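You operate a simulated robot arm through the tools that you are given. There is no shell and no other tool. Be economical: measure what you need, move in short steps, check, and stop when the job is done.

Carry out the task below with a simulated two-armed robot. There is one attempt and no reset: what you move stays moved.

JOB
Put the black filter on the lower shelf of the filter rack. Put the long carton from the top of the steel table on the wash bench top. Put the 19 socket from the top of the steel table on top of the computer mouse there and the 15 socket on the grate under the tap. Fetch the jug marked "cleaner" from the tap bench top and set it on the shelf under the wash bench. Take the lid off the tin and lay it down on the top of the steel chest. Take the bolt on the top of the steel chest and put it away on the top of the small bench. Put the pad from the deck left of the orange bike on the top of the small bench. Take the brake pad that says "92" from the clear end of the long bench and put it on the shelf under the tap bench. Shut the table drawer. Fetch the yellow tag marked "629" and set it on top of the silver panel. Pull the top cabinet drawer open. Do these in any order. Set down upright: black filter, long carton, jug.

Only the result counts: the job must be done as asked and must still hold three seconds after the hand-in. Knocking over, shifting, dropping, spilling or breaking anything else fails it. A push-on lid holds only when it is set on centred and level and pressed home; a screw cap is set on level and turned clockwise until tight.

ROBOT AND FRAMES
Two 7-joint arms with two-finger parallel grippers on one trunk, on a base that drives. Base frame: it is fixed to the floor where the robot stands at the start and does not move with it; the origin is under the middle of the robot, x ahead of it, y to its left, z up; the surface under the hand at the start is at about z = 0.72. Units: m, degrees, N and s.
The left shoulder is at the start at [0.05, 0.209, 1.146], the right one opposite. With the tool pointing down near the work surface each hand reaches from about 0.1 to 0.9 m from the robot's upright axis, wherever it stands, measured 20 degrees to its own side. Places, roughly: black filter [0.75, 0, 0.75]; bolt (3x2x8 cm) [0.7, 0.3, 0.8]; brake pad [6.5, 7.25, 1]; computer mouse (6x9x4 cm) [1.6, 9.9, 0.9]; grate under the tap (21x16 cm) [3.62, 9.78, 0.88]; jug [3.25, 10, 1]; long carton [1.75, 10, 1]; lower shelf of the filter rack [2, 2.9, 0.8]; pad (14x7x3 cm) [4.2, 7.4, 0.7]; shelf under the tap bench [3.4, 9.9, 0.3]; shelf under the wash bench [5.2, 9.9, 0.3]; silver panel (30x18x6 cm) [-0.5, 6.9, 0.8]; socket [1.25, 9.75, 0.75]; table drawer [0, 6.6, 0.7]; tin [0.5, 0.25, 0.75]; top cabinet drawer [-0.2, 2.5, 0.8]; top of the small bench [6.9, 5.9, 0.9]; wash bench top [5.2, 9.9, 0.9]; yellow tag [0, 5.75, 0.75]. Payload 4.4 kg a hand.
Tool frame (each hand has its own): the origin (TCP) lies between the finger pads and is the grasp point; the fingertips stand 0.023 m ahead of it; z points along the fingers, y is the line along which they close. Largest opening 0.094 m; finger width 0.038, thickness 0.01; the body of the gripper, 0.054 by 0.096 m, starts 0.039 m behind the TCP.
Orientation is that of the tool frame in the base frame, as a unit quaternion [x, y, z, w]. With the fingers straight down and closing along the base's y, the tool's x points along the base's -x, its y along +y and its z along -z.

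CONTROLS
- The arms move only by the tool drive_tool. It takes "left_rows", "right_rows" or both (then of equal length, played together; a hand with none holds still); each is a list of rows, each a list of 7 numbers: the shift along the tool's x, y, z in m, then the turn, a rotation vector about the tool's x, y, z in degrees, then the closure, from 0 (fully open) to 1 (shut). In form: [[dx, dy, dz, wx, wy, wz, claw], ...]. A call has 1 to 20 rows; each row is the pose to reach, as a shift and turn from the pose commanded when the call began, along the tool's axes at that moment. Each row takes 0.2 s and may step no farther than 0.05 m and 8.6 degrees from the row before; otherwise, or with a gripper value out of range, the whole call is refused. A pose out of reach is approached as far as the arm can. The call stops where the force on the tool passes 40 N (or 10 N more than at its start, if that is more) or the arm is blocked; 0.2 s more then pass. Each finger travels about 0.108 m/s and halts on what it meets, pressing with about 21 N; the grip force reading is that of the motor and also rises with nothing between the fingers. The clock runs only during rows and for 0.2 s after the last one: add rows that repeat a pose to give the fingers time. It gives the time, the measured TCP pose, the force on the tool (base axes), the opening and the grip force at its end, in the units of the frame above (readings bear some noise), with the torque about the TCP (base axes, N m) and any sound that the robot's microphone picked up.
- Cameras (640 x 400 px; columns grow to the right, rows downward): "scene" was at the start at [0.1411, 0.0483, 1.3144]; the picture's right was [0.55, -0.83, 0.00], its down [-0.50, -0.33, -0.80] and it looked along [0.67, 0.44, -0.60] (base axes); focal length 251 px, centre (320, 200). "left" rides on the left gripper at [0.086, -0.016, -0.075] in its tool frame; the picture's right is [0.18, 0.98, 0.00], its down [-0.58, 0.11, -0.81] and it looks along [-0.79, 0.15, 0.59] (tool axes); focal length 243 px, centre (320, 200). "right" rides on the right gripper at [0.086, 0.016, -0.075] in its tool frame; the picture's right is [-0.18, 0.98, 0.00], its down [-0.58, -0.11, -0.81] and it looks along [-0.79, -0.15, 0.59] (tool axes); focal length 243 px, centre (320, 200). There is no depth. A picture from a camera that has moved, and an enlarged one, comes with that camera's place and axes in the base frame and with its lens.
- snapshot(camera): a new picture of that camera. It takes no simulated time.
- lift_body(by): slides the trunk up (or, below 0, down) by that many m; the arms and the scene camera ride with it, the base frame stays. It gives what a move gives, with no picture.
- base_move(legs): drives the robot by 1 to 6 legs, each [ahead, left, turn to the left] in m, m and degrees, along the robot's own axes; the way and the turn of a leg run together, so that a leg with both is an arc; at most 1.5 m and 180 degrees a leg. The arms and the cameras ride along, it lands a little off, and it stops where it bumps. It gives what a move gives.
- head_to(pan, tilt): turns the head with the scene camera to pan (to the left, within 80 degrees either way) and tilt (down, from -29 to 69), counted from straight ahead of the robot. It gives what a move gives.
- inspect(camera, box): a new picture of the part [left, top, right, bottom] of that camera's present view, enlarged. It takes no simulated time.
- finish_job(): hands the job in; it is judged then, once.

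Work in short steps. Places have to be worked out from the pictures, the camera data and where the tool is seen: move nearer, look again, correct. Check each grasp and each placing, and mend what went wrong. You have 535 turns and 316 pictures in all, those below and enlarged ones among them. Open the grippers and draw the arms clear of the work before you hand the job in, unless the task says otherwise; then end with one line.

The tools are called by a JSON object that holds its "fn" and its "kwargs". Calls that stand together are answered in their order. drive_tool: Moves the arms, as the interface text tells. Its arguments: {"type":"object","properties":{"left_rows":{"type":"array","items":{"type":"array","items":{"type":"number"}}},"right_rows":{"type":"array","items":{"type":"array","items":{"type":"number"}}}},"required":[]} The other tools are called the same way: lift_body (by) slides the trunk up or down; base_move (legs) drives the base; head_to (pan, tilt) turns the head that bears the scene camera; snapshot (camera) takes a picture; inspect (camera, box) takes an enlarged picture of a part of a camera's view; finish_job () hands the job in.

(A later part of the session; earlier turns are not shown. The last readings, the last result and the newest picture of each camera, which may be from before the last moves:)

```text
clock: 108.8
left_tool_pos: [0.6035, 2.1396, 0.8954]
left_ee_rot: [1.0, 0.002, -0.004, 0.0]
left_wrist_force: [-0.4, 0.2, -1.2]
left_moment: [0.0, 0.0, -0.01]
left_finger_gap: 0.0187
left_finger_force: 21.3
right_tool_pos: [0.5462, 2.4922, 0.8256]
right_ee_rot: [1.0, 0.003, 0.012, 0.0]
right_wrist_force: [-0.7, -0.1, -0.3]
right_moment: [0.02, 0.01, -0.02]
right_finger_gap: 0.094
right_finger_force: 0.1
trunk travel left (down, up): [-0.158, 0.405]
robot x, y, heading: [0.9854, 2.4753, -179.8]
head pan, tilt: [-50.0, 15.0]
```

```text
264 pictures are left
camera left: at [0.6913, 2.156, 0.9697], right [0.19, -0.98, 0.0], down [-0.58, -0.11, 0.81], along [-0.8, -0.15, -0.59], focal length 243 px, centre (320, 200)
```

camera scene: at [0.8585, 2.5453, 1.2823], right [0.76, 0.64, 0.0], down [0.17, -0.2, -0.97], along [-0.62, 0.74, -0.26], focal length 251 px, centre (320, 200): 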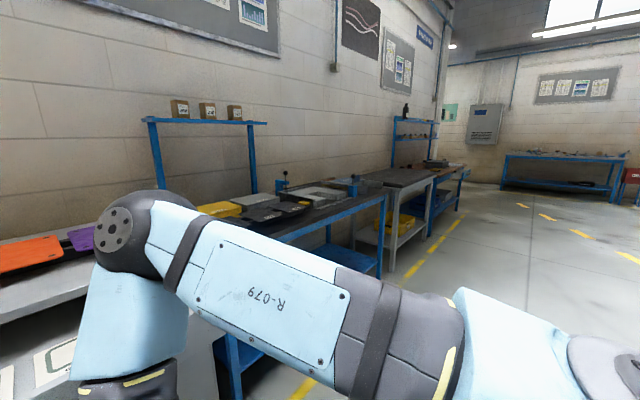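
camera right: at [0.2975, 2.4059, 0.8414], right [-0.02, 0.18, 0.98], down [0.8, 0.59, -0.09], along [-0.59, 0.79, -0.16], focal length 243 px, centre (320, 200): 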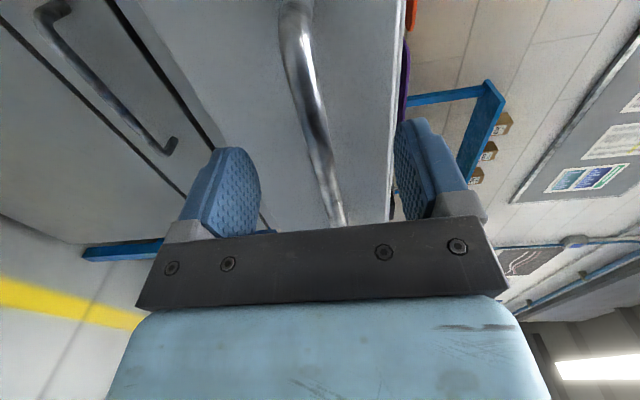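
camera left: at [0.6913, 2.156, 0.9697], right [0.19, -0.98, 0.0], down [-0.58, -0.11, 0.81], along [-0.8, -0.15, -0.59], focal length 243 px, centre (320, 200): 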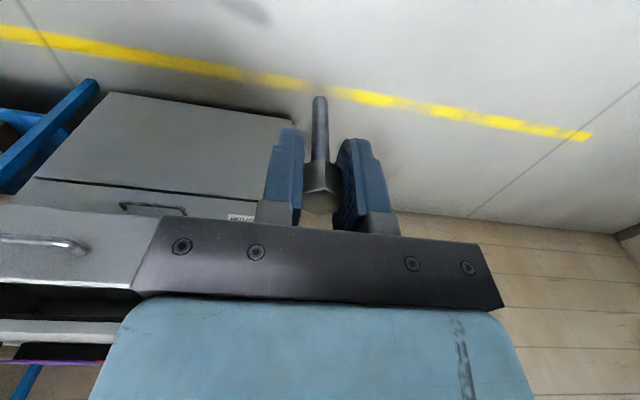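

The bolt just settled onto its flats and the grip is firm. I'll raise the trunk and strafe along to the yellow tag area.

{"fn": "lift_body", "kwargs": {"by": 0.067}}

{"fn": "base_move", "kwargs": {"legs": [[0, -1.45, 0], [0, -1.45, 0], [0, -0.3, 0]]}}

{"fn": "head_to", "kwargs": {"pan": 0, "tilt": 25}}

{"fn": "snapshot", "kwargs": {"camera": "scene"}}

```text
clock: 109.8
left_tool_pos: [0.6036, 2.1406, 0.9617]
left_ee_rot: [1.0, 0.001, -0.004, 0.0]
left_wrist_force: [-0.4, -0.4, -0.3]
left_moment: [-0.01, -0.03, -0.02]
left_finger_gap: 0.0189
left_finger_force: 20.7
right_tool_pos: [0.5461, 2.4926, 0.8928]
right_ee_rot: [1.0, 0.003, 0.01, -0.002]
right_wrist_force: [-0.1, 0.2, 0.9]
right_moment: [0.0, -0.02, -0.04]
right_finger_gap: 0.0939
right_finger_force: 0.0
trunk travel left (down, up): [-0.225, 0.338]
robot x, y, heading: [0.9869, 2.4732, -180.0]
head pan, tilt: [-50.0, 15.0]
```

```text
clock: 137.8
left_tool_pos: [0.6158, 5.3148, 0.9625]
left_ee_rot: [1.0, -0.003, -0.003, 0.002]
left_wrist_force: [-0.3, -0.6, -0.7]
left_moment: [-0.04, -0.03, 0.0]
left_finger_gap: 0.0187
left_finger_force: 20.8
right_tool_pos: [0.5612, 5.6668, 0.8934]
right_ee_rot: [1.0, -0.001, 0.011, -0.001]
right_wrist_force: [0.2, -0.2, -0.2]
right_moment: [0.01, -0.01, 0.01]
right_finger_gap: 0.0942
right_finger_force: 0.0
trunk travel left (down, up): [-0.225, 0.338]
robot x, y, heading: [1.0015, 5.6433, 179.7]
head pan, tilt: [-50.0, 15.0]
```

```text
clock: 138.9
left_tool_pos: [0.6155, 5.3153, 0.9632]
left_ee_rot: [1.0, -0.002, -0.004, 0.0]
left_wrist_force: [0.3, -0.1, -1.2]
left_moment: [0.01, -0.02, -0.01]
left_finger_gap: 0.0185
left_finger_force: 20.9
right_tool_pos: [0.5601, 5.6674, 0.8926]
right_ee_rot: [1.0, 0.001, 0.01, -0.003]
right_wrist_force: [0.0, -0.5, -0.3]
right_moment: [-0.02, 0.02, 0.02]
right_finger_gap: 0.094
right_finger_force: 0.0
trunk travel left (down, up): [-0.225, 0.338]
robot x, y, heading: [1.0045, 5.6458, 179.4]
head pan, tilt: [0.0, 25.0]
```

```text
263 pictures are left
camera scene: at [0.8407, 5.6463, 1.3331], right [0.01, 1.0, 0.0], down [0.42, 0.0, -0.91], along [-0.91, 0.01, -0.42], focal length 251 px, centre (320, 200)
```

scene: 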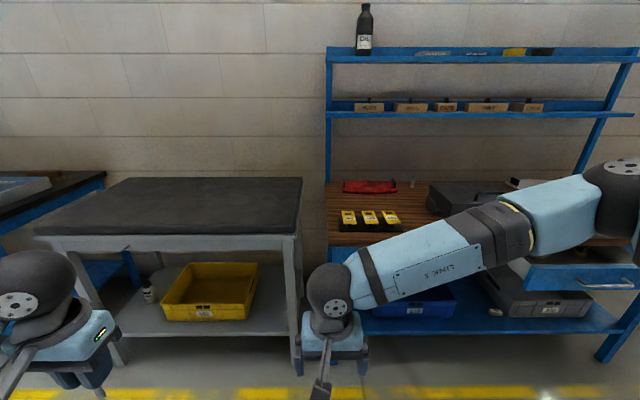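

{"fn": "inspect", "kwargs": {"camera": "scene", "box": [320, 165, 440, 245]}}

{"fn": "inspect", "kwargs": {"camera": "scene", "box": [420, 160, 640, 300]}}

```text
5.00 times, centred on (380, 205) of scene
camera zoom: at [0.8407, 5.6463, 1.3331], right [0.01, 1.0, 0.0], down [0.42, 0.0, -0.91], along [-0.91, 0.01, -0.42], focal length 1256 px, centre (20, 175)
```

zoom: 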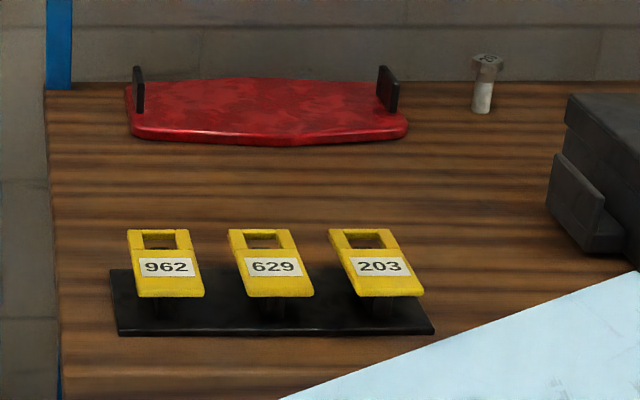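

```text
2.86 times, centred on (530, 230) of scene
camera zoom: at [0.8407, 5.6463, 1.3331], right [0.01, 1.0, 0.0], down [0.42, 0.0, -0.91], along [-0.91, 0.01, -0.42], focal length 718 px, centre (-280, 114)
```

zoom: 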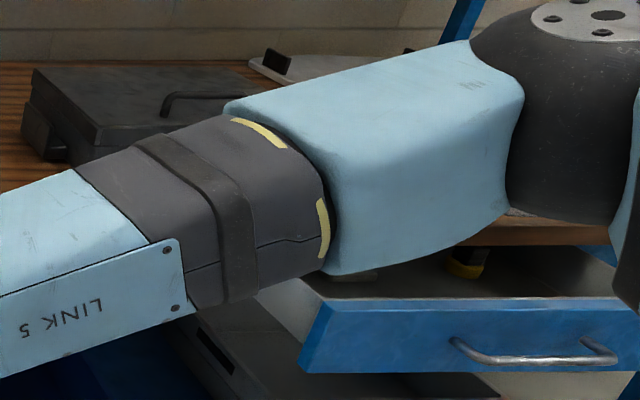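

The middle tag is 629. I'll raise the right hand, move closer and look with both cameras.

{"fn": "drive_tool", "kwargs": {"right_rows": [[0, 0, -0.04, 0, 0, 0, 0], [0, 0, -0.08, 0, 0, 0, 0], [0, 0, -0.12, 0, 0, 0, 0]]}}

{"fn": "base_move", "kwargs": {"legs": [[0.2, -0.15, 0.6]]}}

{"fn": "snapshot", "kwargs": {"camera": "right"}}

{"fn": "snapshot", "kwargs": {"camera": "scene"}}

```text
clock: 139.8
left_tool_pos: [0.616, 5.3155, 0.9627]
left_ee_rot: [1.0, -0.003, -0.003, 0.001]
left_wrist_force: [0.6, -0.4, -1.2]
left_moment: [-0.01, 0.02, -0.01]
left_finger_gap: 0.0186
left_finger_force: 21.0
right_tool_pos: [0.5574, 5.6654, 1.0133]
right_ee_rot: [1.0, 0.0, 0.01, -0.001]
right_wrist_force: [0.4, -0.3, 0.1]
right_moment: [-0.02, 0.0, -0.03]
right_finger_gap: 0.0939
right_finger_force: 0.2
trunk travel left (down, up): [-0.225, 0.338]
robot x, y, heading: [1.0003, 5.6468, 179.4]
head pan, tilt: [0.0, 25.0]
```

```text
clock: 141.7
left_tool_pos: [0.415, 5.4603, 0.9629]
left_ee_rot: [1.0, 0.004, -0.003, 0.001]
left_wrist_force: [-0.1, 0.9, -1.2]
left_moment: [0.0, 0.0, 0.01]
left_finger_gap: 0.0186
left_finger_force: 21.2
right_tool_pos: [0.3527, 5.8111, 1.0135]
right_ee_rot: [1.0, 0.007, 0.011, -0.001]
right_wrist_force: [-1.1, 0.6, 0.4]
right_moment: [-0.01, -0.02, 0.01]
right_finger_gap: 0.0941
right_finger_force: 0.0
trunk travel left (down, up): [-0.225, 0.338]
robot x, y, heading: [0.7937, 5.795, -179.2]
head pan, tilt: [0.0, 25.0]
```

```text
260 pictures are left
camera right: at [0.4367, 5.7966, 1.0898], right [-0.17, -0.99, -0.01], down [-0.6, 0.1, 0.79], along [-0.78, 0.14, -0.61], focal length 243 px, centre (320, 200)
```

right: 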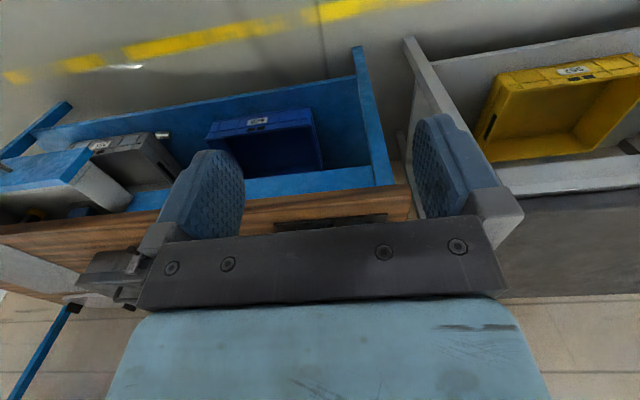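

```text
259 pictures are left
camera scene: at [0.635, 5.7956, 1.333], right [-0.01, 1.0, 0.0], down [0.42, 0.0, -0.91], along [-0.91, -0.01, -0.42], focal length 251 px, centre (320, 200)
```

scene: 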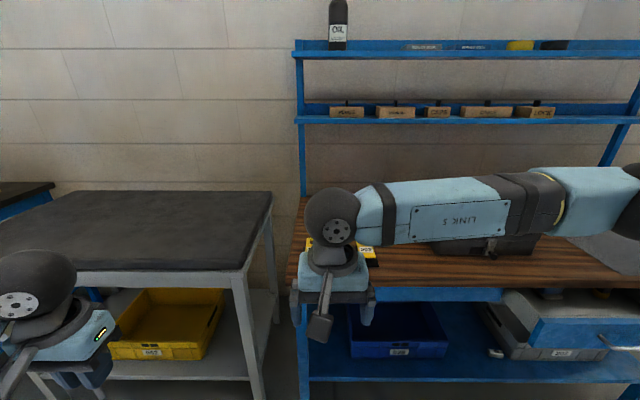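

The tag is hidden behind the hand, so I'll move the right hand aside to look at the tag holder closely.

{"fn": "drive_tool", "kwargs": {"right_rows": [[0, -0.05, 0, 0, 0, 0, 0], [0, -0.1, 0, 0, 0, 0, 0], [0, -0.15, 0, 0, 0, 0, 0], [0, -0.2, 0, 0, 0, 0, 0]]}}

{"fn": "head_to", "kwargs": {"pan": 0, "tilt": 35}}

{"fn": "inspect", "kwargs": {"camera": "scene", "box": [280, 140, 440, 240]}}

{"fn": "snapshot", "kwargs": {"camera": "right"}}

```text
clock: 142.7
left_tool_pos: [0.4149, 5.4621, 0.9642]
left_ee_rot: [1.0, 0.005, -0.004, 0.001]
left_wrist_force: [0.1, 0.6, -0.3]
left_moment: [-0.02, 0.01, -0.02]
left_finger_gap: 0.0187
left_finger_force: 21.2
right_tool_pos: [0.3502, 6.0128, 1.0172]
right_ee_rot: [1.0, 0.008, 0.01, -0.001]
right_wrist_force: [0.5, 0.2, -0.4]
right_moment: [-0.01, 0.0, -0.04]
right_finger_gap: 0.094
right_finger_force: 0.2
trunk travel left (down, up): [-0.225, 0.338]
robot x, y, heading: [0.7927, 5.7963, -179.5]
head pan, tilt: [0.0, 25.0]
```

```text
clock: 143.4
left_tool_pos: [0.4148, 5.4603, 0.9623]
left_ee_rot: [1.0, 0.004, -0.004, 0.0]
left_wrist_force: [0.2, -0.7, -0.4]
left_moment: [-0.01, -0.03, -0.03]
left_finger_gap: 0.0186
left_finger_force: 21.5
right_tool_pos: [0.3497, 6.0111, 1.0173]
right_ee_rot: [1.0, 0.007, 0.01, -0.002]
right_wrist_force: [-0.1, 0.6, 0.0]
right_moment: [-0.02, -0.03, 0.0]
right_finger_gap: 0.0939
right_finger_force: 0.1
trunk travel left (down, up): [-0.225, 0.338]
robot x, y, heading: [0.7938, 5.8001, -179.7]
head pan, tilt: [0.0, 35.0]
```

```text
4.00 times, centred on (360, 190) of scene
camera zoom: at [0.6395, 5.7954, 1.3174], right [-0.01, 1.0, 0.0], down [0.57, 0.0, -0.82], along [-0.82, -0.01, -0.57], focal length 1005 px, centre (160, 240)
```

zoom: 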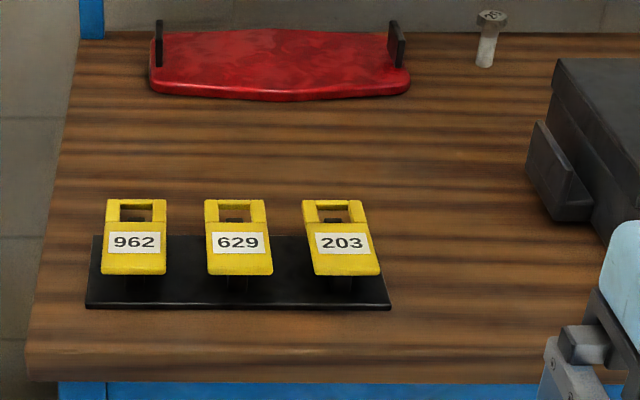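

```text
257 pictures are left
camera right: at [0.4338, 5.9964, 1.0928], right [-0.17, -0.99, -0.01], down [-0.6, 0.1, 0.79], along [-0.78, 0.14, -0.61], focal length 243 px, centre (320, 200)
```

right: 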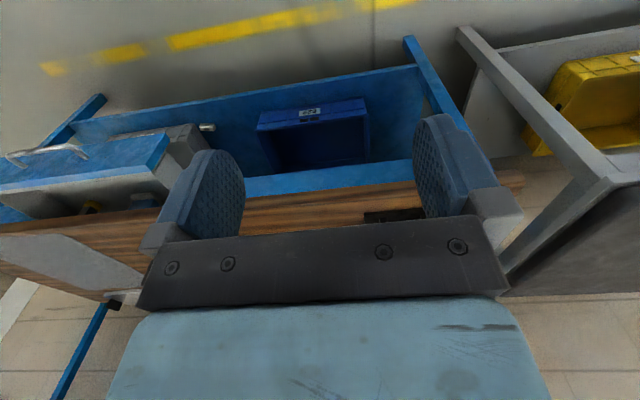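

Triangulation puts tag 629 at about (−0.01, 5.85, 0.865) on a post. I'll bring the right hand above it for a close look.

{"fn": "drive_tool", "kwargs": {"right_rows": [[-0.04, 0.02, 0.0, 0, 0, 0, 0], [-0.08, 0.04, 0, 0, 0, 0, 0], [-0.12, 0.06, 0, 0, 0, 0, 0], [-0.16, 0.08, 0, 0, 0, 0, 0], [-0.2, 0.1, 0, 0, 0, 0, 0], [-0.24, 0.12, 0, 0, 0, 0, 0], [-0.28, 0.14, 0.0, 0, 0, 0, 0], [-0.31, 0.16, 0.0, 0, 0, 0, 0], [-0.31, 0.16, 0.0, 0, 0, 0, 0]]}}

{"fn": "snapshot", "kwargs": {"camera": "right"}}

```text
clock: 145.4
left_tool_pos: [0.4145, 5.4595, 0.9625]
left_ee_rot: [1.0, 0.005, -0.004, 0.0]
left_wrist_force: [-0.5, -0.2, -1.2]
left_moment: [0.0, 0.01, 0.0]
left_finger_gap: 0.0184
left_finger_force: 20.9
right_tool_pos: [0.0409, 5.8471, 1.0089]
right_ee_rot: [1.0, 0.007, 0.01, -0.001]
right_wrist_force: [0.7, 0.9, -0.2]
right_moment: [-0.02, -0.02, 0.03]
right_finger_gap: 0.0938
right_finger_force: 0.1
trunk travel left (down, up): [-0.225, 0.338]
robot x, y, heading: [0.7948, 5.7972, -179.5]
head pan, tilt: [0.0, 35.0]
```

```text
256 pictures are left
camera right: at [0.126, 5.8325, 1.084], right [-0.17, -0.99, -0.01], down [-0.6, 0.1, 0.79], along [-0.78, 0.14, -0.61], focal length 243 px, centre (320, 200)
```

right: 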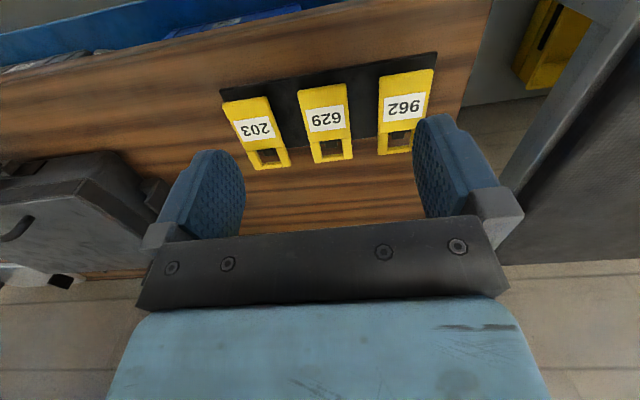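

{"fn": "inspect", "kwargs": {"camera": "right", "box": [210, 50, 450, 190]}}

```text
2.67 times, centred on (330, 120) of right
camera zoom: at [0.126, 5.8325, 1.084], right [-0.17, -0.99, -0.01], down [-0.6, 0.1, 0.79], along [-0.78, 0.14, -0.61], focal length 647 px, centre (293, 413)
```

zoom: 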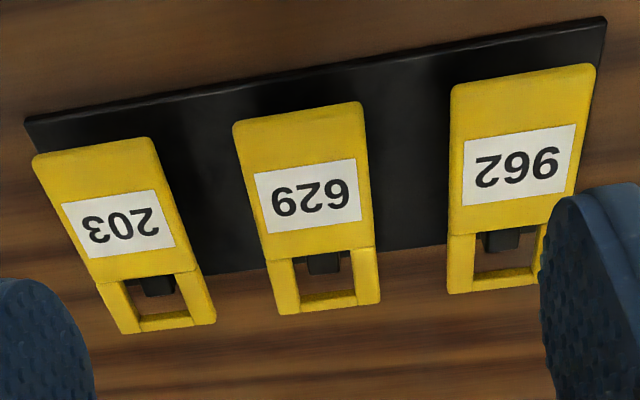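

I need a second viewpoint for depth, so I'll shift the hand forward and down a bit.

{"fn": "drive_tool", "kwargs": {"right_rows": [[-0.04, 0, 0, 0, 0, 0, 0], [-0.08, 0, 0, 0, 0, 0, 0], [-0.08, 0, 0.03, 0, 0, 0, 0], [-0.08, 0, 0.03, 0, 0, 0, 0]]}}

{"fn": "snapshot", "kwargs": {"camera": "right"}}

{"fn": "inspect", "kwargs": {"camera": "scene", "box": [280, 120, 440, 240]}}

```text
clock: 146.4
left_tool_pos: [0.4154, 5.4588, 0.9619]
left_ee_rot: [1.0, 0.004, -0.004, 0.0]
left_wrist_force: [0.1, -0.4, -0.8]
left_moment: [0.0, 0.0, -0.01]
left_finger_gap: 0.0185
left_finger_force: 21.1
right_tool_pos: [-0.0348, 5.8448, 0.977]
right_ee_rot: [1.0, 0.008, 0.01, -0.001]
right_wrist_force: [0.7, 0.5, -0.2]
right_moment: [0.0, -0.02, 0.0]
right_finger_gap: 0.0941
right_finger_force: 0.1
trunk travel left (down, up): [-0.225, 0.338]
robot x, y, heading: [0.7942, 5.7923, -179.5]
head pan, tilt: [0.0, 35.0]
```

```text
254 pictures are left
camera right: at [0.0483, 5.8298, 1.053], right [-0.17, -0.99, -0.01], down [-0.6, 0.1, 0.8], along [-0.78, 0.14, -0.61], focal length 243 px, centre (320, 200)
```

right: 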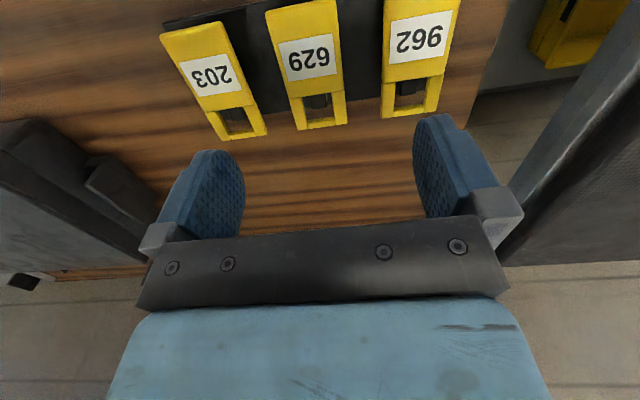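

```text
3.33 times, centred on (360, 180) of scene
camera zoom: at [0.6402, 5.7943, 1.3175], right [-0.01, 1.0, 0.0], down [0.57, 0.01, -0.82], along [-0.82, -0.01, -0.57], focal length 837 px, centre (187, 267)
```

zoom: 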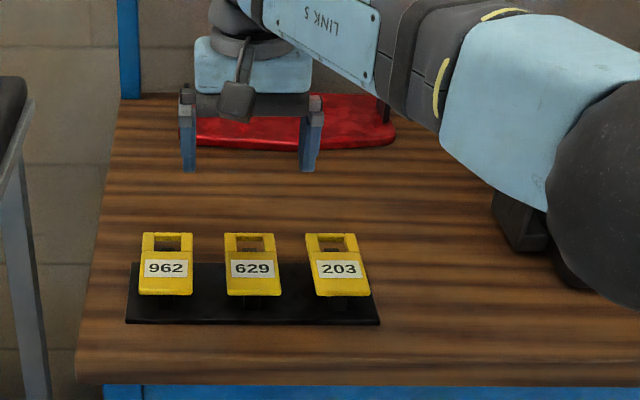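

Tag 629 lies flat at z≈0.845, spanning x≈0 to −0.095 at y≈5.855, with neighbours about 8 cm either side. I'll pre-close to about 65 mm and descend partway to check.

{"fn": "drive_tool", "kwargs": {"right_rows": [[-0.01, -0.01, 0, 0, 0, 0, 0.31], [-0.01, -0.01, 0.04, 0, 0, 0, 0.31], [-0.01, -0.01, 0.085, 0, 0, 0, 0.31], [-0.01, -0.01, 0.085, 0, 0, 0, 0.31]]}}

{"fn": "snapshot", "kwargs": {"camera": "right"}}

{"fn": "inspect", "kwargs": {"camera": "scene", "box": [280, 120, 440, 240]}}

```text
clock: 147.4
left_tool_pos: [0.4149, 5.4607, 0.9619]
left_ee_rot: [1.0, 0.004, -0.004, 0.001]
left_wrist_force: [-0.1, -0.4, -1.0]
left_moment: [-0.01, 0.01, 0.0]
left_finger_gap: 0.0186
left_finger_force: 21.3
right_tool_pos: [-0.0406, 5.8591, 0.8918]
right_ee_rot: [1.0, 0.006, 0.009, -0.001]
right_wrist_force: [0.2, -0.3, 0.3]
right_moment: [0.0, 0.01, -0.02]
right_finger_gap: 0.065
right_finger_force: 0.1
right hand out of reach, approached as far as the arm can: row 1, 2, 3, 4
trunk travel left (down, up): [-0.225, 0.338]
robot x, y, heading: [0.7965, 5.7982, -179.5]
head pan, tilt: [0.0, 35.0]
```

```text
252 pictures are left
camera right: at [0.0448, 5.8445, 0.9674], right [-0.17, -0.99, -0.01], down [-0.6, 0.1, 0.8], along [-0.78, 0.14, -0.61], focal length 243 px, centre (320, 200)
```

right: 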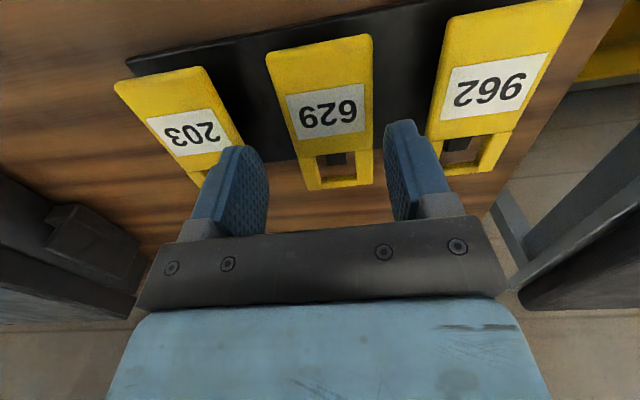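

```text
3.33 times, centred on (360, 180) of scene
camera zoom: at [0.6399, 5.7953, 1.3174], right [-0.01, 1.0, 0.0], down [0.57, 0.0, -0.82], along [-0.82, -0.01, -0.57], focal length 837 px, centre (187, 267)
```

zoom: 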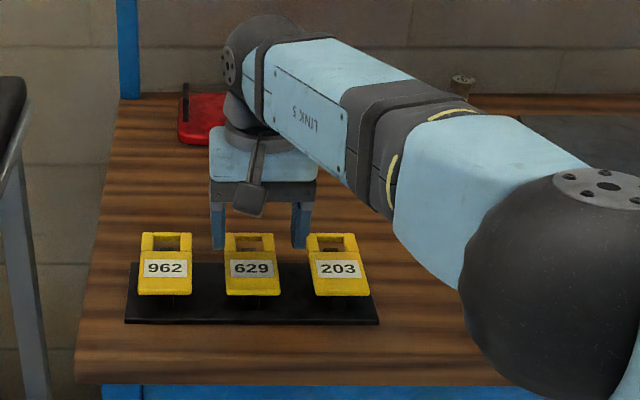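

The arm is near its reach limit. I'll raise a little, drive the base 0.1 m closer and pull the hand back accordingly.

{"fn": "drive_tool", "kwargs": {"right_rows": [[0.05, 0, -0.04, 0, 0, 0, 0.31], [0.095, 0, -0.04, 0, 0, 0, 0.31]]}}

{"fn": "base_move", "kwargs": {"legs": [[0.1, 0, 0]]}}

{"fn": "snapshot", "kwargs": {"camera": "right"}}

```text
refused: row 1 steps farther than a row can; nothing moved
```

```text
clock: 148.6
left_tool_pos: [0.3141, 5.4595, 0.9605]
left_ee_rot: [1.0, 0.004, -0.003, 0.0]
left_wrist_force: [0.1, 0.7, -0.4]
left_moment: [-0.03, -0.01, 0.01]
left_finger_gap: 0.0187
left_finger_force: 21.0
right_tool_pos: [-0.141, 5.8575, 0.8901]
right_ee_rot: [1.0, 0.007, 0.01, -0.001]
right_wrist_force: [-0.6, -0.8, -0.3]
right_moment: [-0.01, -0.01, 0.0]
right_finger_gap: 0.0649
right_finger_force: 0.1
trunk travel left (down, up): [-0.225, 0.338]
robot x, y, heading: [0.6955, 5.7968, -179.5]
head pan, tilt: [0.0, 35.0]
```

```text
250 pictures are left
camera right: at [-0.0556, 5.8434, 0.9666], right [-0.17, -0.99, -0.01], down [-0.6, 0.1, 0.79], along [-0.78, 0.14, -0.61], focal length 243 px, centre (320, 200)
```

right: 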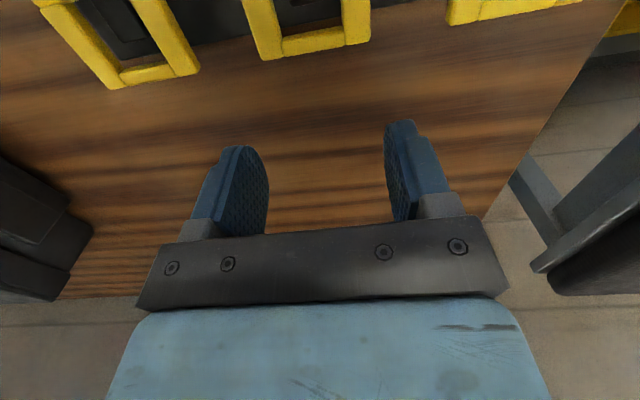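

No contact happened; the hand passed above the tags. I'll move it back to x≈−0.045, keeping the height.

{"fn": "drive_tool", "kwargs": {"right_rows": [[0.03, 0.001, -0.015, 0, 0, 0, 0.31], [0.065, 0.0015, -0.015, 0, 0, 0, 0.31], [0.096, 0.0015, 0, 0, 0, 0, 0.31], [0.096, 0.0015, 0, 0, 0, 0, 0.31]]}}

{"fn": "snapshot", "kwargs": {"camera": "right"}}

```text
clock: 149.6
left_tool_pos: [0.315, 5.4594, 0.9615]
left_ee_rot: [1.0, 0.004, -0.003, 0.0]
left_wrist_force: [-0.8, 0.6, -0.3]
left_moment: [0.0, 0.01, -0.01]
left_finger_gap: 0.0185
left_finger_force: 20.9
right_tool_pos: [-0.0417, 5.8586, 0.8926]
right_ee_rot: [1.0, 0.007, 0.01, -0.002]
right_wrist_force: [-0.8, -0.6, 0.5]
right_moment: [-0.01, 0.01, -0.01]
right_finger_gap: 0.0649
right_finger_force: 0.2
trunk travel left (down, up): [-0.225, 0.338]
robot x, y, heading: [0.6926, 5.7948, -179.7]
head pan, tilt: [0.0, 35.0]
```

```text
249 pictures are left
camera right: at [0.0432, 5.844, 0.9685], right [-0.17, -0.99, -0.01], down [-0.6, 0.1, 0.79], along [-0.78, 0.14, -0.61], focal length 243 px, centre (320, 200)
```

right: 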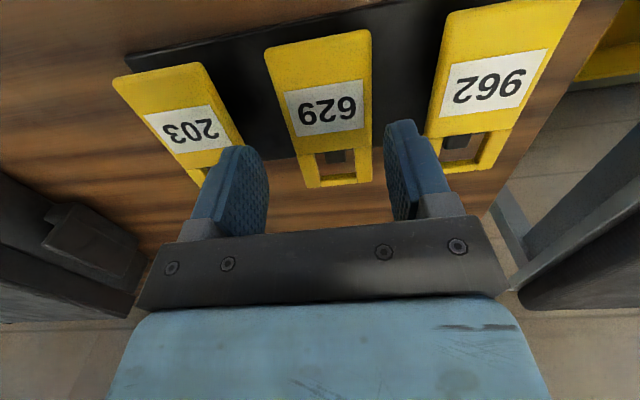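

The alignment is good. I'll descend 4.5 cm and close.

{"fn": "drive_tool", "kwargs": {"right_rows": [[0, 0.0015, 0.02, 0, 0, 0, 0.31], [0, 0.0015, 0.046, 0, 0, 0, 0.31], [0, 0.0015, 0.046, 0, 0, 0, 0.45], [0, 0.0015, 0.046, 0, 0, 0, 0.6], [0, 0.0015, 0.046, 0, 0, 0, 0.75], [0, 0.0015, 0.046, 0, 0, 0, 0.75]]}}

{"fn": "snapshot", "kwargs": {"camera": "right"}}

```text
clock: 151.0
left_tool_pos: [0.3151, 5.4606, 0.9622]
left_ee_rot: [1.0, 0.006, -0.004, 0.0]
left_wrist_force: [0.4, 0.2, -0.1]
left_moment: [0.03, -0.04, -0.01]
left_finger_gap: 0.0187
left_finger_force: 20.7
right_tool_pos: [-0.0421, 5.8578, 0.8484]
right_ee_rot: [1.0, 0.007, 0.01, -0.001]
right_wrist_force: [-0.9, -0.4, -0.4]
right_moment: [0.01, 0.01, 0.03]
right_finger_gap: 0.0514
right_finger_force: 20.9
trunk travel left (down, up): [-0.225, 0.338]
robot x, y, heading: [0.6954, 5.7948, -179.6]
head pan, tilt: [0.0, 35.0]
```

```text
248 pictures are left
camera right: at [0.0419, 5.8434, 0.9231], right [-0.17, -0.99, -0.01], down [-0.6, 0.1, 0.79], along [-0.78, 0.14, -0.61], focal length 243 px, centre (320, 200)
```

right: 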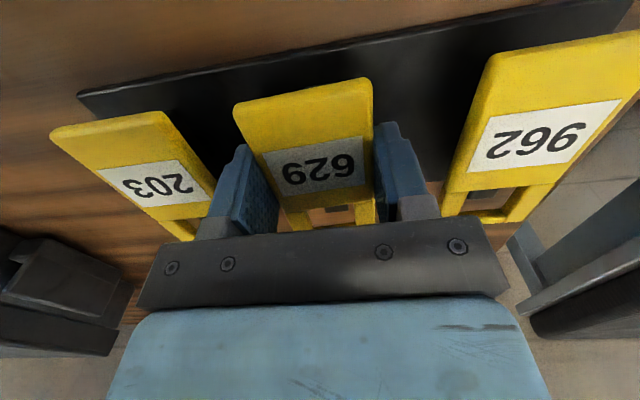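

Gripped at 51 mm. I'll lift it slowly straight up.

{"fn": "drive_tool", "kwargs": {"right_rows": [[0, 0, -0.01, 0, 0, 0, 0.8], [0, 0, -0.02, 0, 0, 0, 0.8], [0, 0, -0.03, 0, 0, 0, 0.8], [0, 0, -0.05, 0, 0, 0, 0.8], [0, 0, -0.08, 0, 0, 0, 0.8]]}}

{"fn": "snapshot", "kwargs": {"camera": "right"}}

```text
clock: 152.2
left_tool_pos: [0.3157, 5.4594, 0.9626]
left_ee_rot: [1.0, 0.004, -0.003, 0.001]
left_wrist_force: [-0.4, 0.8, -0.9]
left_moment: [0.0, -0.03, 0.0]
left_finger_gap: 0.0188
left_finger_force: 21.6
right_tool_pos: [-0.0443, 5.8552, 0.9279]
right_ee_rot: [1.0, 0.006, 0.01, -0.002]
right_wrist_force: [-0.2, 0.7, -0.5]
right_moment: [0.01, -0.02, -0.01]
right_finger_gap: 0.0514
right_finger_force: 21.5
trunk travel left (down, up): [-0.225, 0.338]
robot x, y, heading: [0.6952, 5.7969, -179.7]
head pan, tilt: [0.0, 35.0]
```

```text
247 pictures are left
camera right: at [0.0404, 5.8414, 1.0036], right [-0.17, -0.99, -0.01], down [-0.6, 0.1, 0.79], along [-0.78, 0.14, -0.61], focal length 243 px, centre (320, 200)
```

right: 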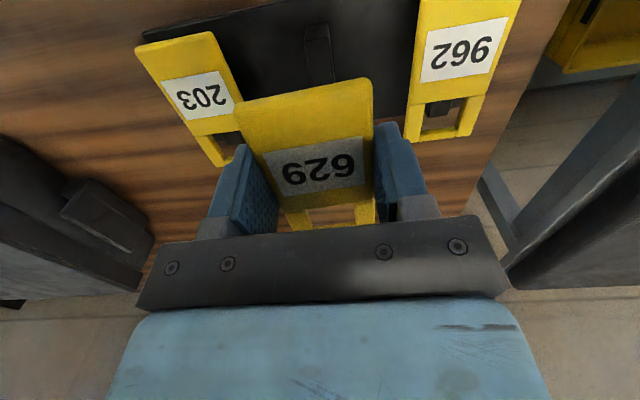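

The tag is off its peg. I'll lift it higher, pull back, and move along to view the drawer and panel.

{"fn": "drive_tool", "kwargs": {"right_rows": [[0, 0, -0.04, 0, 0, 0, 0.8], [0.04, 0, -0.07, 0, 0, 0, 0.8], [0.09, 0, -0.07, 0, 0, 0, 0.8], [0.14, 0, -0.07, 0, 0, 0, 0.8], [0.19, 0, -0.07, 0, 0, 0, 0.8], [0.24, 0, -0.07, 0, 0, 0, 0.8], [0.28, 0, -0.07, 0, 0, 0, 0.8]]}}

{"fn": "base_move", "kwargs": {"legs": [[-0.3, 0, 0], [0, -0.85, -0.3]]}}

{"fn": "head_to", "kwargs": {"pan": 0, "tilt": 28}}

{"fn": "snapshot", "kwargs": {"camera": "scene"}}

```text
clock: 153.8
left_tool_pos: [0.3154, 5.4602, 0.9624]
left_ee_rot: [1.0, 0.004, -0.003, -0.001]
left_wrist_force: [0.2, 0.9, -1.3]
left_moment: [-0.01, -0.04, 0.01]
left_finger_gap: 0.0188
left_finger_force: 21.2
right_tool_pos: [0.2326, 5.8607, 1.0041]
right_ee_rot: [1.0, 0.007, 0.011, -0.002]
right_wrist_force: [0.0, -0.1, 0.3]
right_moment: [-0.01, 0.0, 0.02]
right_finger_gap: 0.0512
right_finger_force: 20.9
trunk travel left (down, up): [-0.225, 0.338]
robot x, y, heading: [0.6958, 5.7941, -179.8]
head pan, tilt: [0.0, 35.0]
```

```text
clock: 163.2
left_tool_pos: [0.606, 6.3047, 0.9622]
left_ee_rot: [1.0, 0.005, -0.003, -0.001]
left_wrist_force: [0.3, -0.6, -0.4]
left_moment: [0.02, 0.02, -0.01]
left_finger_gap: 0.0187
left_finger_force: 20.5
right_tool_pos: [0.5223, 6.7039, 1.0034]
right_ee_rot: [1.0, 0.008, 0.01, -0.001]
right_wrist_force: [0.6, 0.0, -0.6]
right_moment: [0.02, -0.01, -0.01]
right_finger_gap: 0.0513
right_finger_force: 21.2
trunk travel left (down, up): [-0.225, 0.338]
robot x, y, heading: [0.9817, 6.6412, -179.4]
head pan, tilt: [0.0, 35.0]
```

```text
clock: 163.9
left_tool_pos: [0.6064, 6.3043, 0.9613]
left_ee_rot: [1.0, 0.005, -0.004, 0.0]
left_wrist_force: [-0.4, 0.2, -0.3]
left_moment: [0.01, -0.01, -0.02]
left_finger_gap: 0.0188
left_finger_force: 20.8
right_tool_pos: [0.5214, 6.7054, 1.0038]
right_ee_rot: [1.0, 0.008, 0.01, -0.001]
right_wrist_force: [-0.1, -1.0, 0.4]
right_moment: [0.01, 0.01, 0.02]
right_finger_gap: 0.0511
right_finger_force: 20.3
trunk travel left (down, up): [-0.225, 0.338]
robot x, y, heading: [0.981, 6.64, -179.2]
head pan, tilt: [0.0, 28.0]
```

```text
246 pictures are left
camera scene: at [0.8267, 6.6399, 1.3282], right [-0.01, 1.0, 0.0], down [0.47, 0.0, -0.88], along [-0.88, -0.01, -0.47], focal length 251 px, centre (320, 200)
```

scene: 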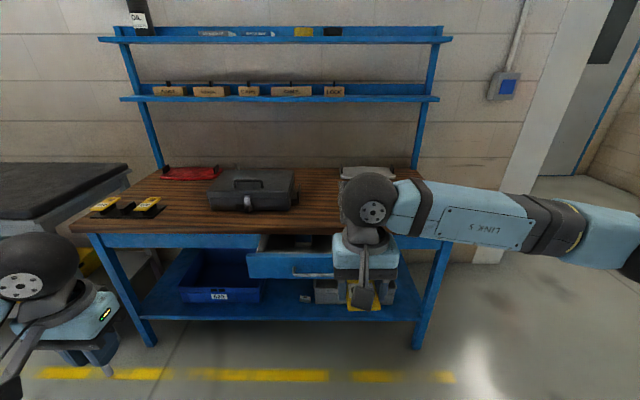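

I'll shift the right hand to the right to see the silver panel.

{"fn": "drive_tool", "kwargs": {"right_rows": [[0, -0.05, 0, 0, 0, 0, 0.8], [0, -0.1, 0, 0, 0, 0, 0.8], [0, -0.15, 0, 0, 0, 0, 0.8], [0, -0.2, 0, 0, 0, 0, 0.8]]}}

{"fn": "inspect", "kwargs": {"camera": "scene", "box": [220, 140, 480, 300]}}

```text
clock: 164.9
left_tool_pos: [0.607, 6.3047, 0.9627]
left_ee_rot: [1.0, 0.005, -0.004, 0.002]
left_wrist_force: [0.3, 0.6, -0.7]
left_moment: [-0.03, 0.0, 0.02]
left_finger_gap: 0.0185
left_finger_force: 21.3
right_tool_pos: [0.5175, 6.9074, 1.0038]
right_ee_rot: [1.0, 0.008, 0.009, -0.001]
right_wrist_force: [-0.3, 0.4, -0.1]
right_moment: [0.01, 0.04, -0.01]
right_finger_gap: 0.0514
right_finger_force: 21.0
trunk travel left (down, up): [-0.225, 0.338]
robot x, y, heading: [0.982, 6.6415, -179.3]
head pan, tilt: [0.0, 28.0]
```

```text
2.46 times, centred on (350, 220) of scene
camera zoom: at [0.8273, 6.6412, 1.3284], right [-0.01, 1.0, 0.0], down [0.47, 0.0, -0.88], along [-0.88, -0.01, -0.47], focal length 618 px, centre (246, 151)
```

zoom: 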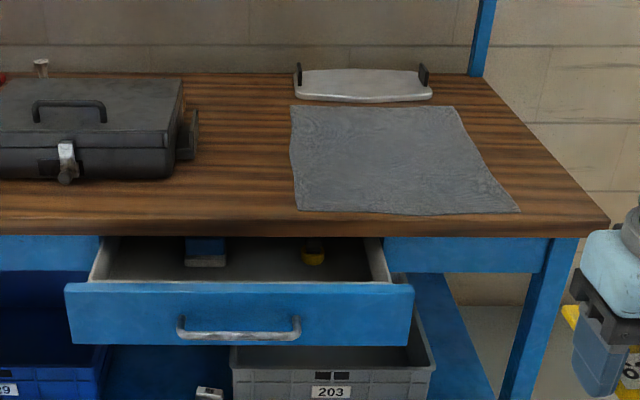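

The drawer front is at x≈0.15–0.19, y 6.37–6.87, with its handle around y≈6.62, z≈0.69. I'll push on the handle with the left hand's closed fingers, since the bolt stays recessed between them. First I'll strafe to line up and lower that hand.

{"fn": "base_move", "kwargs": {"legs": [[0, -0.316, -0.7]]}}

{"fn": "drive_tool", "kwargs": {"left_rows": [[0, 0, 0.045, 0, 0, 0, 1], [0, 0, 0.09, 0, 0, 0, 1], [0, 0, 0.135, 0, 0, 0, 1], [0, 0, 0.18, 0, 0, 0, 1], [0, 0, 0.225, 0, 0, 0, 1], [0, 0, 0.265, 0, 0, 0, 1], [0, 0, 0.265, 0, 0, 0, 1]]}}

{"fn": "head_to", "kwargs": {"pan": 20, "tilt": 38}}

{"fn": "snapshot", "kwargs": {"camera": "scene"}}

{"fn": "snapshot", "kwargs": {"camera": "left"}}

```text
clock: 168.2
left_tool_pos: [0.5999, 6.6227, 0.9628]
left_ee_rot: [1.0, -0.001, -0.003, 0.001]
left_wrist_force: [0.1, -0.2, -1.0]
left_moment: [-0.02, 0.02, 0.0]
left_finger_gap: 0.0185
left_finger_force: 21.1
right_tool_pos: [0.5202, 7.2259, 1.0039]
right_ee_rot: [1.0, 0.001, 0.011, -0.001]
right_wrist_force: [0.2, -0.8, -0.3]
right_moment: [-0.01, -0.01, -0.02]
right_finger_gap: 0.0514
right_finger_force: 21.0
trunk travel left (down, up): [-0.225, 0.338]
robot x, y, heading: [0.9825, 6.955, 179.7]
head pan, tilt: [0.0, 28.0]
```

```text
clock: 169.8
left_tool_pos: [0.5984, 6.6236, 0.6976]
left_ee_rot: [1.0, -0.001, -0.004, 0.001]
left_wrist_force: [0.5, 0.4, -1.1]
left_moment: [0.0, -0.02, 0.02]
left_finger_gap: 0.0186
left_finger_force: 21.2
right_tool_pos: [0.5202, 7.2262, 1.0049]
right_ee_rot: [1.0, 0.001, 0.01, -0.001]
right_wrist_force: [-0.8, 0.5, 0.0]
right_moment: [0.0, 0.0, -0.01]
right_finger_gap: 0.0512
right_finger_force: 21.1
trunk travel left (down, up): [-0.225, 0.338]
robot x, y, heading: [0.983, 6.9568, 179.6]
head pan, tilt: [0.0, 28.0]
```

```text
clock: 170.7
left_tool_pos: [0.5985, 6.6239, 0.6975]
left_ee_rot: [1.0, -0.002, -0.004, 0.0]
left_wrist_force: [0.4, 0.0, -1.5]
left_moment: [0.01, 0.0, -0.02]
left_finger_gap: 0.0188
left_finger_force: 21.0
right_tool_pos: [0.5203, 7.2261, 1.0037]
right_ee_rot: [1.0, 0.001, 0.01, -0.002]
right_wrist_force: [0.4, -0.2, -0.6]
right_moment: [0.0, 0.05, 0.0]
right_finger_gap: 0.0512
right_finger_force: 20.8
trunk travel left (down, up): [-0.225, 0.338]
robot x, y, heading: [0.9819, 6.9556, 179.7]
head pan, tilt: [20.0, 38.0]
```

```text
244 pictures are left
camera scene: at [0.8356, 6.9264, 1.3128], right [-0.34, 0.94, 0.0], down [0.58, 0.21, -0.79], along [-0.74, -0.27, -0.62], focal length 251 px, centre (320, 200)
```

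scene: 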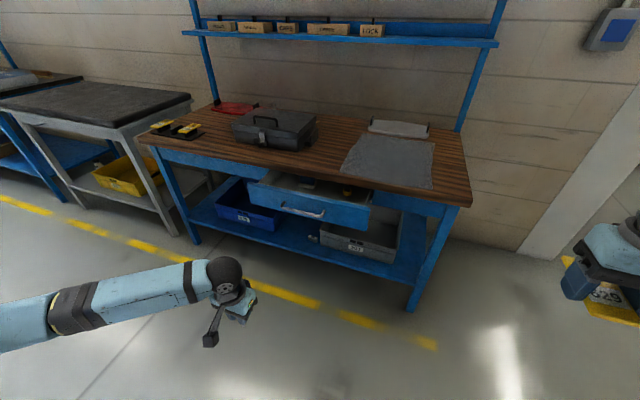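

```text
243 pictures are left
camera left: at [0.6855, 6.6392, 0.772], right [0.18, -0.98, 0.0], down [-0.58, -0.11, 0.81], along [-0.8, -0.15, -0.59], focal length 243 px, centre (320, 200)
```

left: 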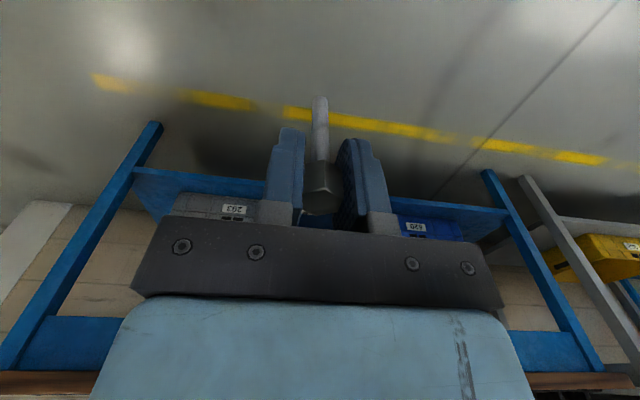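

The handle is at about (0.20, 6.624, 0.71), well lined up. I'll drive forward 0.32 m to just in front of it.

{"fn": "base_move", "kwargs": {"legs": [[0.32, 0, 0]]}}

{"fn": "snapshot", "kwargs": {"camera": "scene"}}

{"fn": "snapshot", "kwargs": {"camera": "left"}}

```text
clock: 172.8
left_tool_pos: [0.2776, 6.6261, 0.6969]
left_ee_rot: [1.0, -0.002, -0.003, 0.001]
left_wrist_force: [0.6, -0.2, -1.5]
left_moment: [-0.02, 0.01, 0.02]
left_finger_gap: 0.0185
left_finger_force: 20.9
right_tool_pos: [0.2017, 7.2283, 1.0022]
right_ee_rot: [1.0, 0.0, 0.01, -0.002]
right_wrist_force: [0.5, -0.6, -0.5]
right_moment: [-0.01, -0.02, -0.02]
right_finger_gap: 0.0513
right_finger_force: 21.3
trunk travel left (down, up): [-0.225, 0.338]
robot x, y, heading: [0.6631, 6.9593, 179.5]
head pan, tilt: [20.0, 38.0]
```

```text
242 pictures are left
camera scene: at [0.5162, 6.9283, 1.3127], right [-0.34, 0.94, 0.0], down [0.58, 0.21, -0.79], along [-0.74, -0.26, -0.62], focal length 251 px, centre (320, 200)
```

scene: 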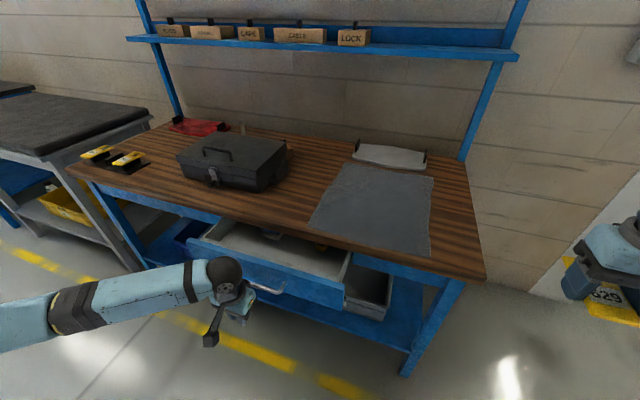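

```text
241 pictures are left
camera left: at [0.3655, 6.6418, 0.7718], right [0.18, -0.98, 0.0], down [-0.58, -0.11, 0.81], along [-0.8, -0.14, -0.59], focal length 243 px, centre (320, 200)
```

left: 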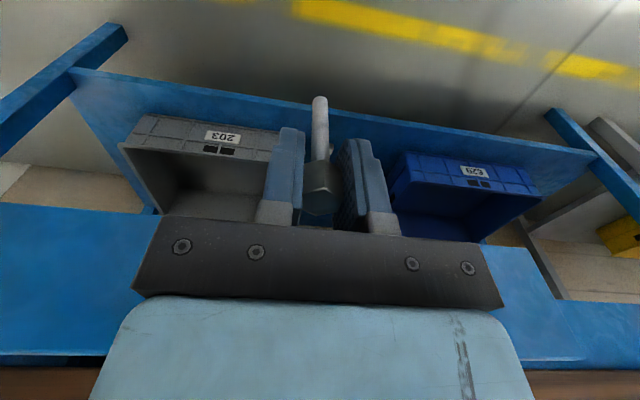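

I'm just in front of the handle, so I'll push forward in small rows.

{"fn": "drive_tool", "kwargs": {"left_rows": [[-0.02, 0, 0, 0, 0, 0, 1], [-0.04, 0, 0, 0, 0, 0, 1], [-0.055, 0, 0, 0, 0, 0, 1], [-0.07, 0, 0, 0, 0, 0, 1], [-0.085, 0, 0, 0, 0, 0, 1], [-0.1, 0, 0, 0, 0, 0, 1]]}}

{"fn": "snapshot", "kwargs": {"camera": "scene"}}

```text
clock: 174.2
left_tool_pos: [0.1776, 6.6263, 0.6992]
left_ee_rot: [1.0, -0.003, -0.003, 0.0]
left_wrist_force: [1.1, 0.7, -0.4]
left_moment: [-0.01, 0.01, -0.01]
left_finger_gap: 0.0185
left_finger_force: 21.4
right_tool_pos: [0.2023, 7.2292, 1.0026]
right_ee_rot: [1.0, 0.0, 0.01, -0.001]
right_wrist_force: [-1.4, -0.2, -0.4]
right_moment: [-0.04, 0.0, -0.01]
right_finger_gap: 0.0514
right_finger_force: 21.3
trunk travel left (down, up): [-0.225, 0.338]
robot x, y, heading: [0.6623, 6.9594, 179.7]
head pan, tilt: [20.0, 38.0]
```

```text
240 pictures are left
camera scene: at [0.5165, 6.9284, 1.3127], right [-0.34, 0.94, 0.0], down [0.58, 0.21, -0.79], along [-0.74, -0.26, -0.62], focal length 251 px, centre (320, 200)
```

scene: 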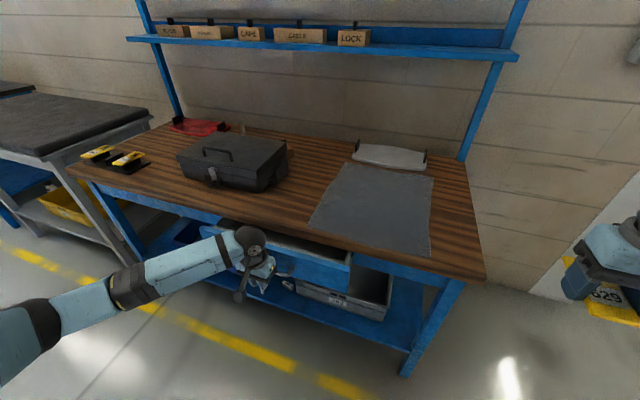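

The drawer is partly in with no resistance, so I'll keep pushing.

{"fn": "drive_tool", "kwargs": {"left_rows": [[-0.012, 0, 0, 0, 0, 0, 1], [-0.024, 0, 0, 0, 0, 0, 1], [-0.036, 0, 0, 0, 0, 0, 1], [-0.048, 0, 0, 0, 0, 0, 1], [-0.06, 0, 0, 0, 0, 0, 1]]}}

{"fn": "snapshot", "kwargs": {"camera": "scene"}}

{"fn": "snapshot", "kwargs": {"camera": "left"}}

```text
clock: 175.4
left_tool_pos: [0.1167, 6.6278, 0.6991]
left_ee_rot: [1.0, -0.003, -0.004, 0.0]
left_wrist_force: [-0.1, -0.2, -0.2]
left_moment: [0.05, 0.01, 0.0]
left_finger_gap: 0.0185
left_finger_force: 20.8
right_tool_pos: [0.2028, 7.2288, 1.0022]
right_ee_rot: [1.0, 0.0, 0.01, -0.001]
right_wrist_force: [0.3, -0.1, -0.1]
right_moment: [-0.01, -0.02, -0.02]
right_finger_gap: 0.0511
right_finger_force: 20.5
trunk travel left (down, up): [-0.225, 0.338]
robot x, y, heading: [0.6625, 6.9545, 179.6]
head pan, tilt: [20.0, 38.0]
```

```text
239 pictures are left
camera scene: at [0.5165, 6.9284, 1.3127], right [-0.34, 0.94, 0.0], down [0.58, 0.21, -0.79], along [-0.74, -0.26, -0.62], focal length 251 px, centre (320, 200)
```

scene: 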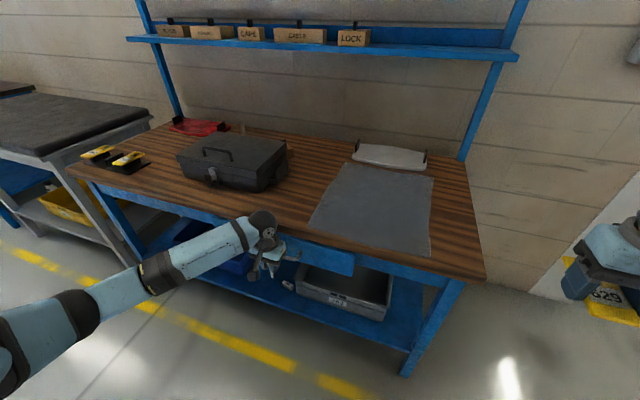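

```text
238 pictures are left
camera left: at [0.2055, 6.643, 0.773], right [0.18, -0.98, 0.0], down [-0.58, -0.11, 0.81], along [-0.8, -0.14, -0.59], focal length 243 px, centre (320, 200)
```

left: 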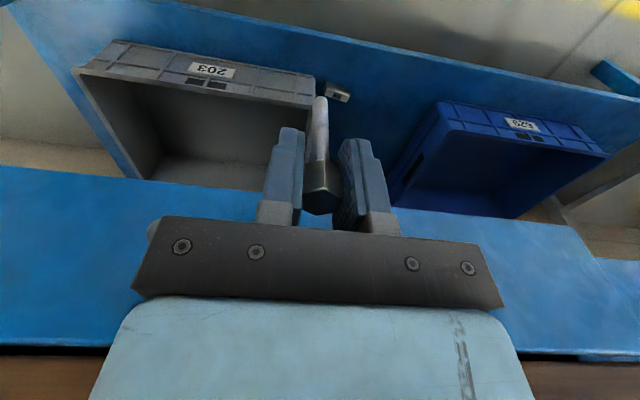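

Drawer nearly in; I'll push on until it resists.

{"fn": "drive_tool", "kwargs": {"left_rows": [[-0.008, 0, 0, 0, 0, 0, 1], [-0.016, 0, 0, 0, 0, 0, 1], [-0.024, 0, 0, 0, 0, 0, 1], [-0.032, 0, 0, 0, 0, 0, 1], [-0.04, 0, 0, 0, 0, 0, 1], [-0.048, 0, 0, 0, 0, 0, 1]]}}

{"fn": "snapshot", "kwargs": {"camera": "scene"}}

```text
clock: 176.3
left_tool_pos: [0.0969, 6.6281, 0.699]
left_ee_rot: [1.0, -0.003, 0.0, 0.001]
left_wrist_force: [19.5, 1.6, 10.5]
left_moment: [-0.21, 1.82, 0.25]
left_finger_gap: 0.0185
left_finger_force: 20.7
right_tool_pos: [0.204, 7.2292, 1.0037]
right_ee_rot: [1.0, 0.002, 0.009, -0.001]
right_wrist_force: [-0.1, -1.0, -0.5]
right_moment: [0.02, -0.01, 0.01]
right_finger_gap: 0.0513
right_finger_force: 21.0
trunk travel left (down, up): [-0.225, 0.338]
robot x, y, heading: [0.6649, 6.9598, 179.8]
head pan, tilt: [20.0, 38.0]
stopped in row 4 (left hand): the force on the tool passed its limit at 53 N (the readings are from after the stop); the commanded pose is now the measured one
```

```text
237 pictures are left
camera scene: at [0.5203, 6.9289, 1.3134], right [-0.34, 0.94, 0.0], down [0.58, 0.21, -0.79], along [-0.74, -0.27, -0.61], focal length 251 px, centre (320, 200)
```

scene: 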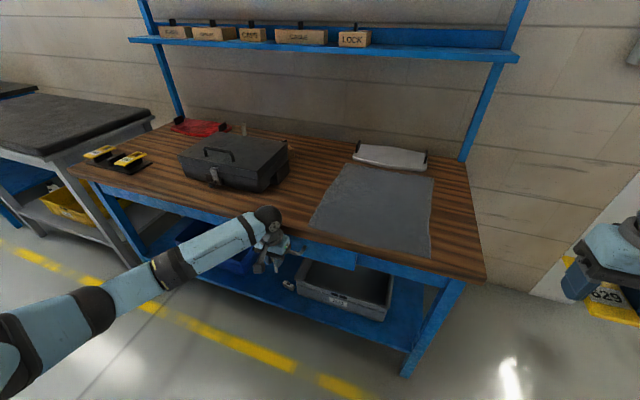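

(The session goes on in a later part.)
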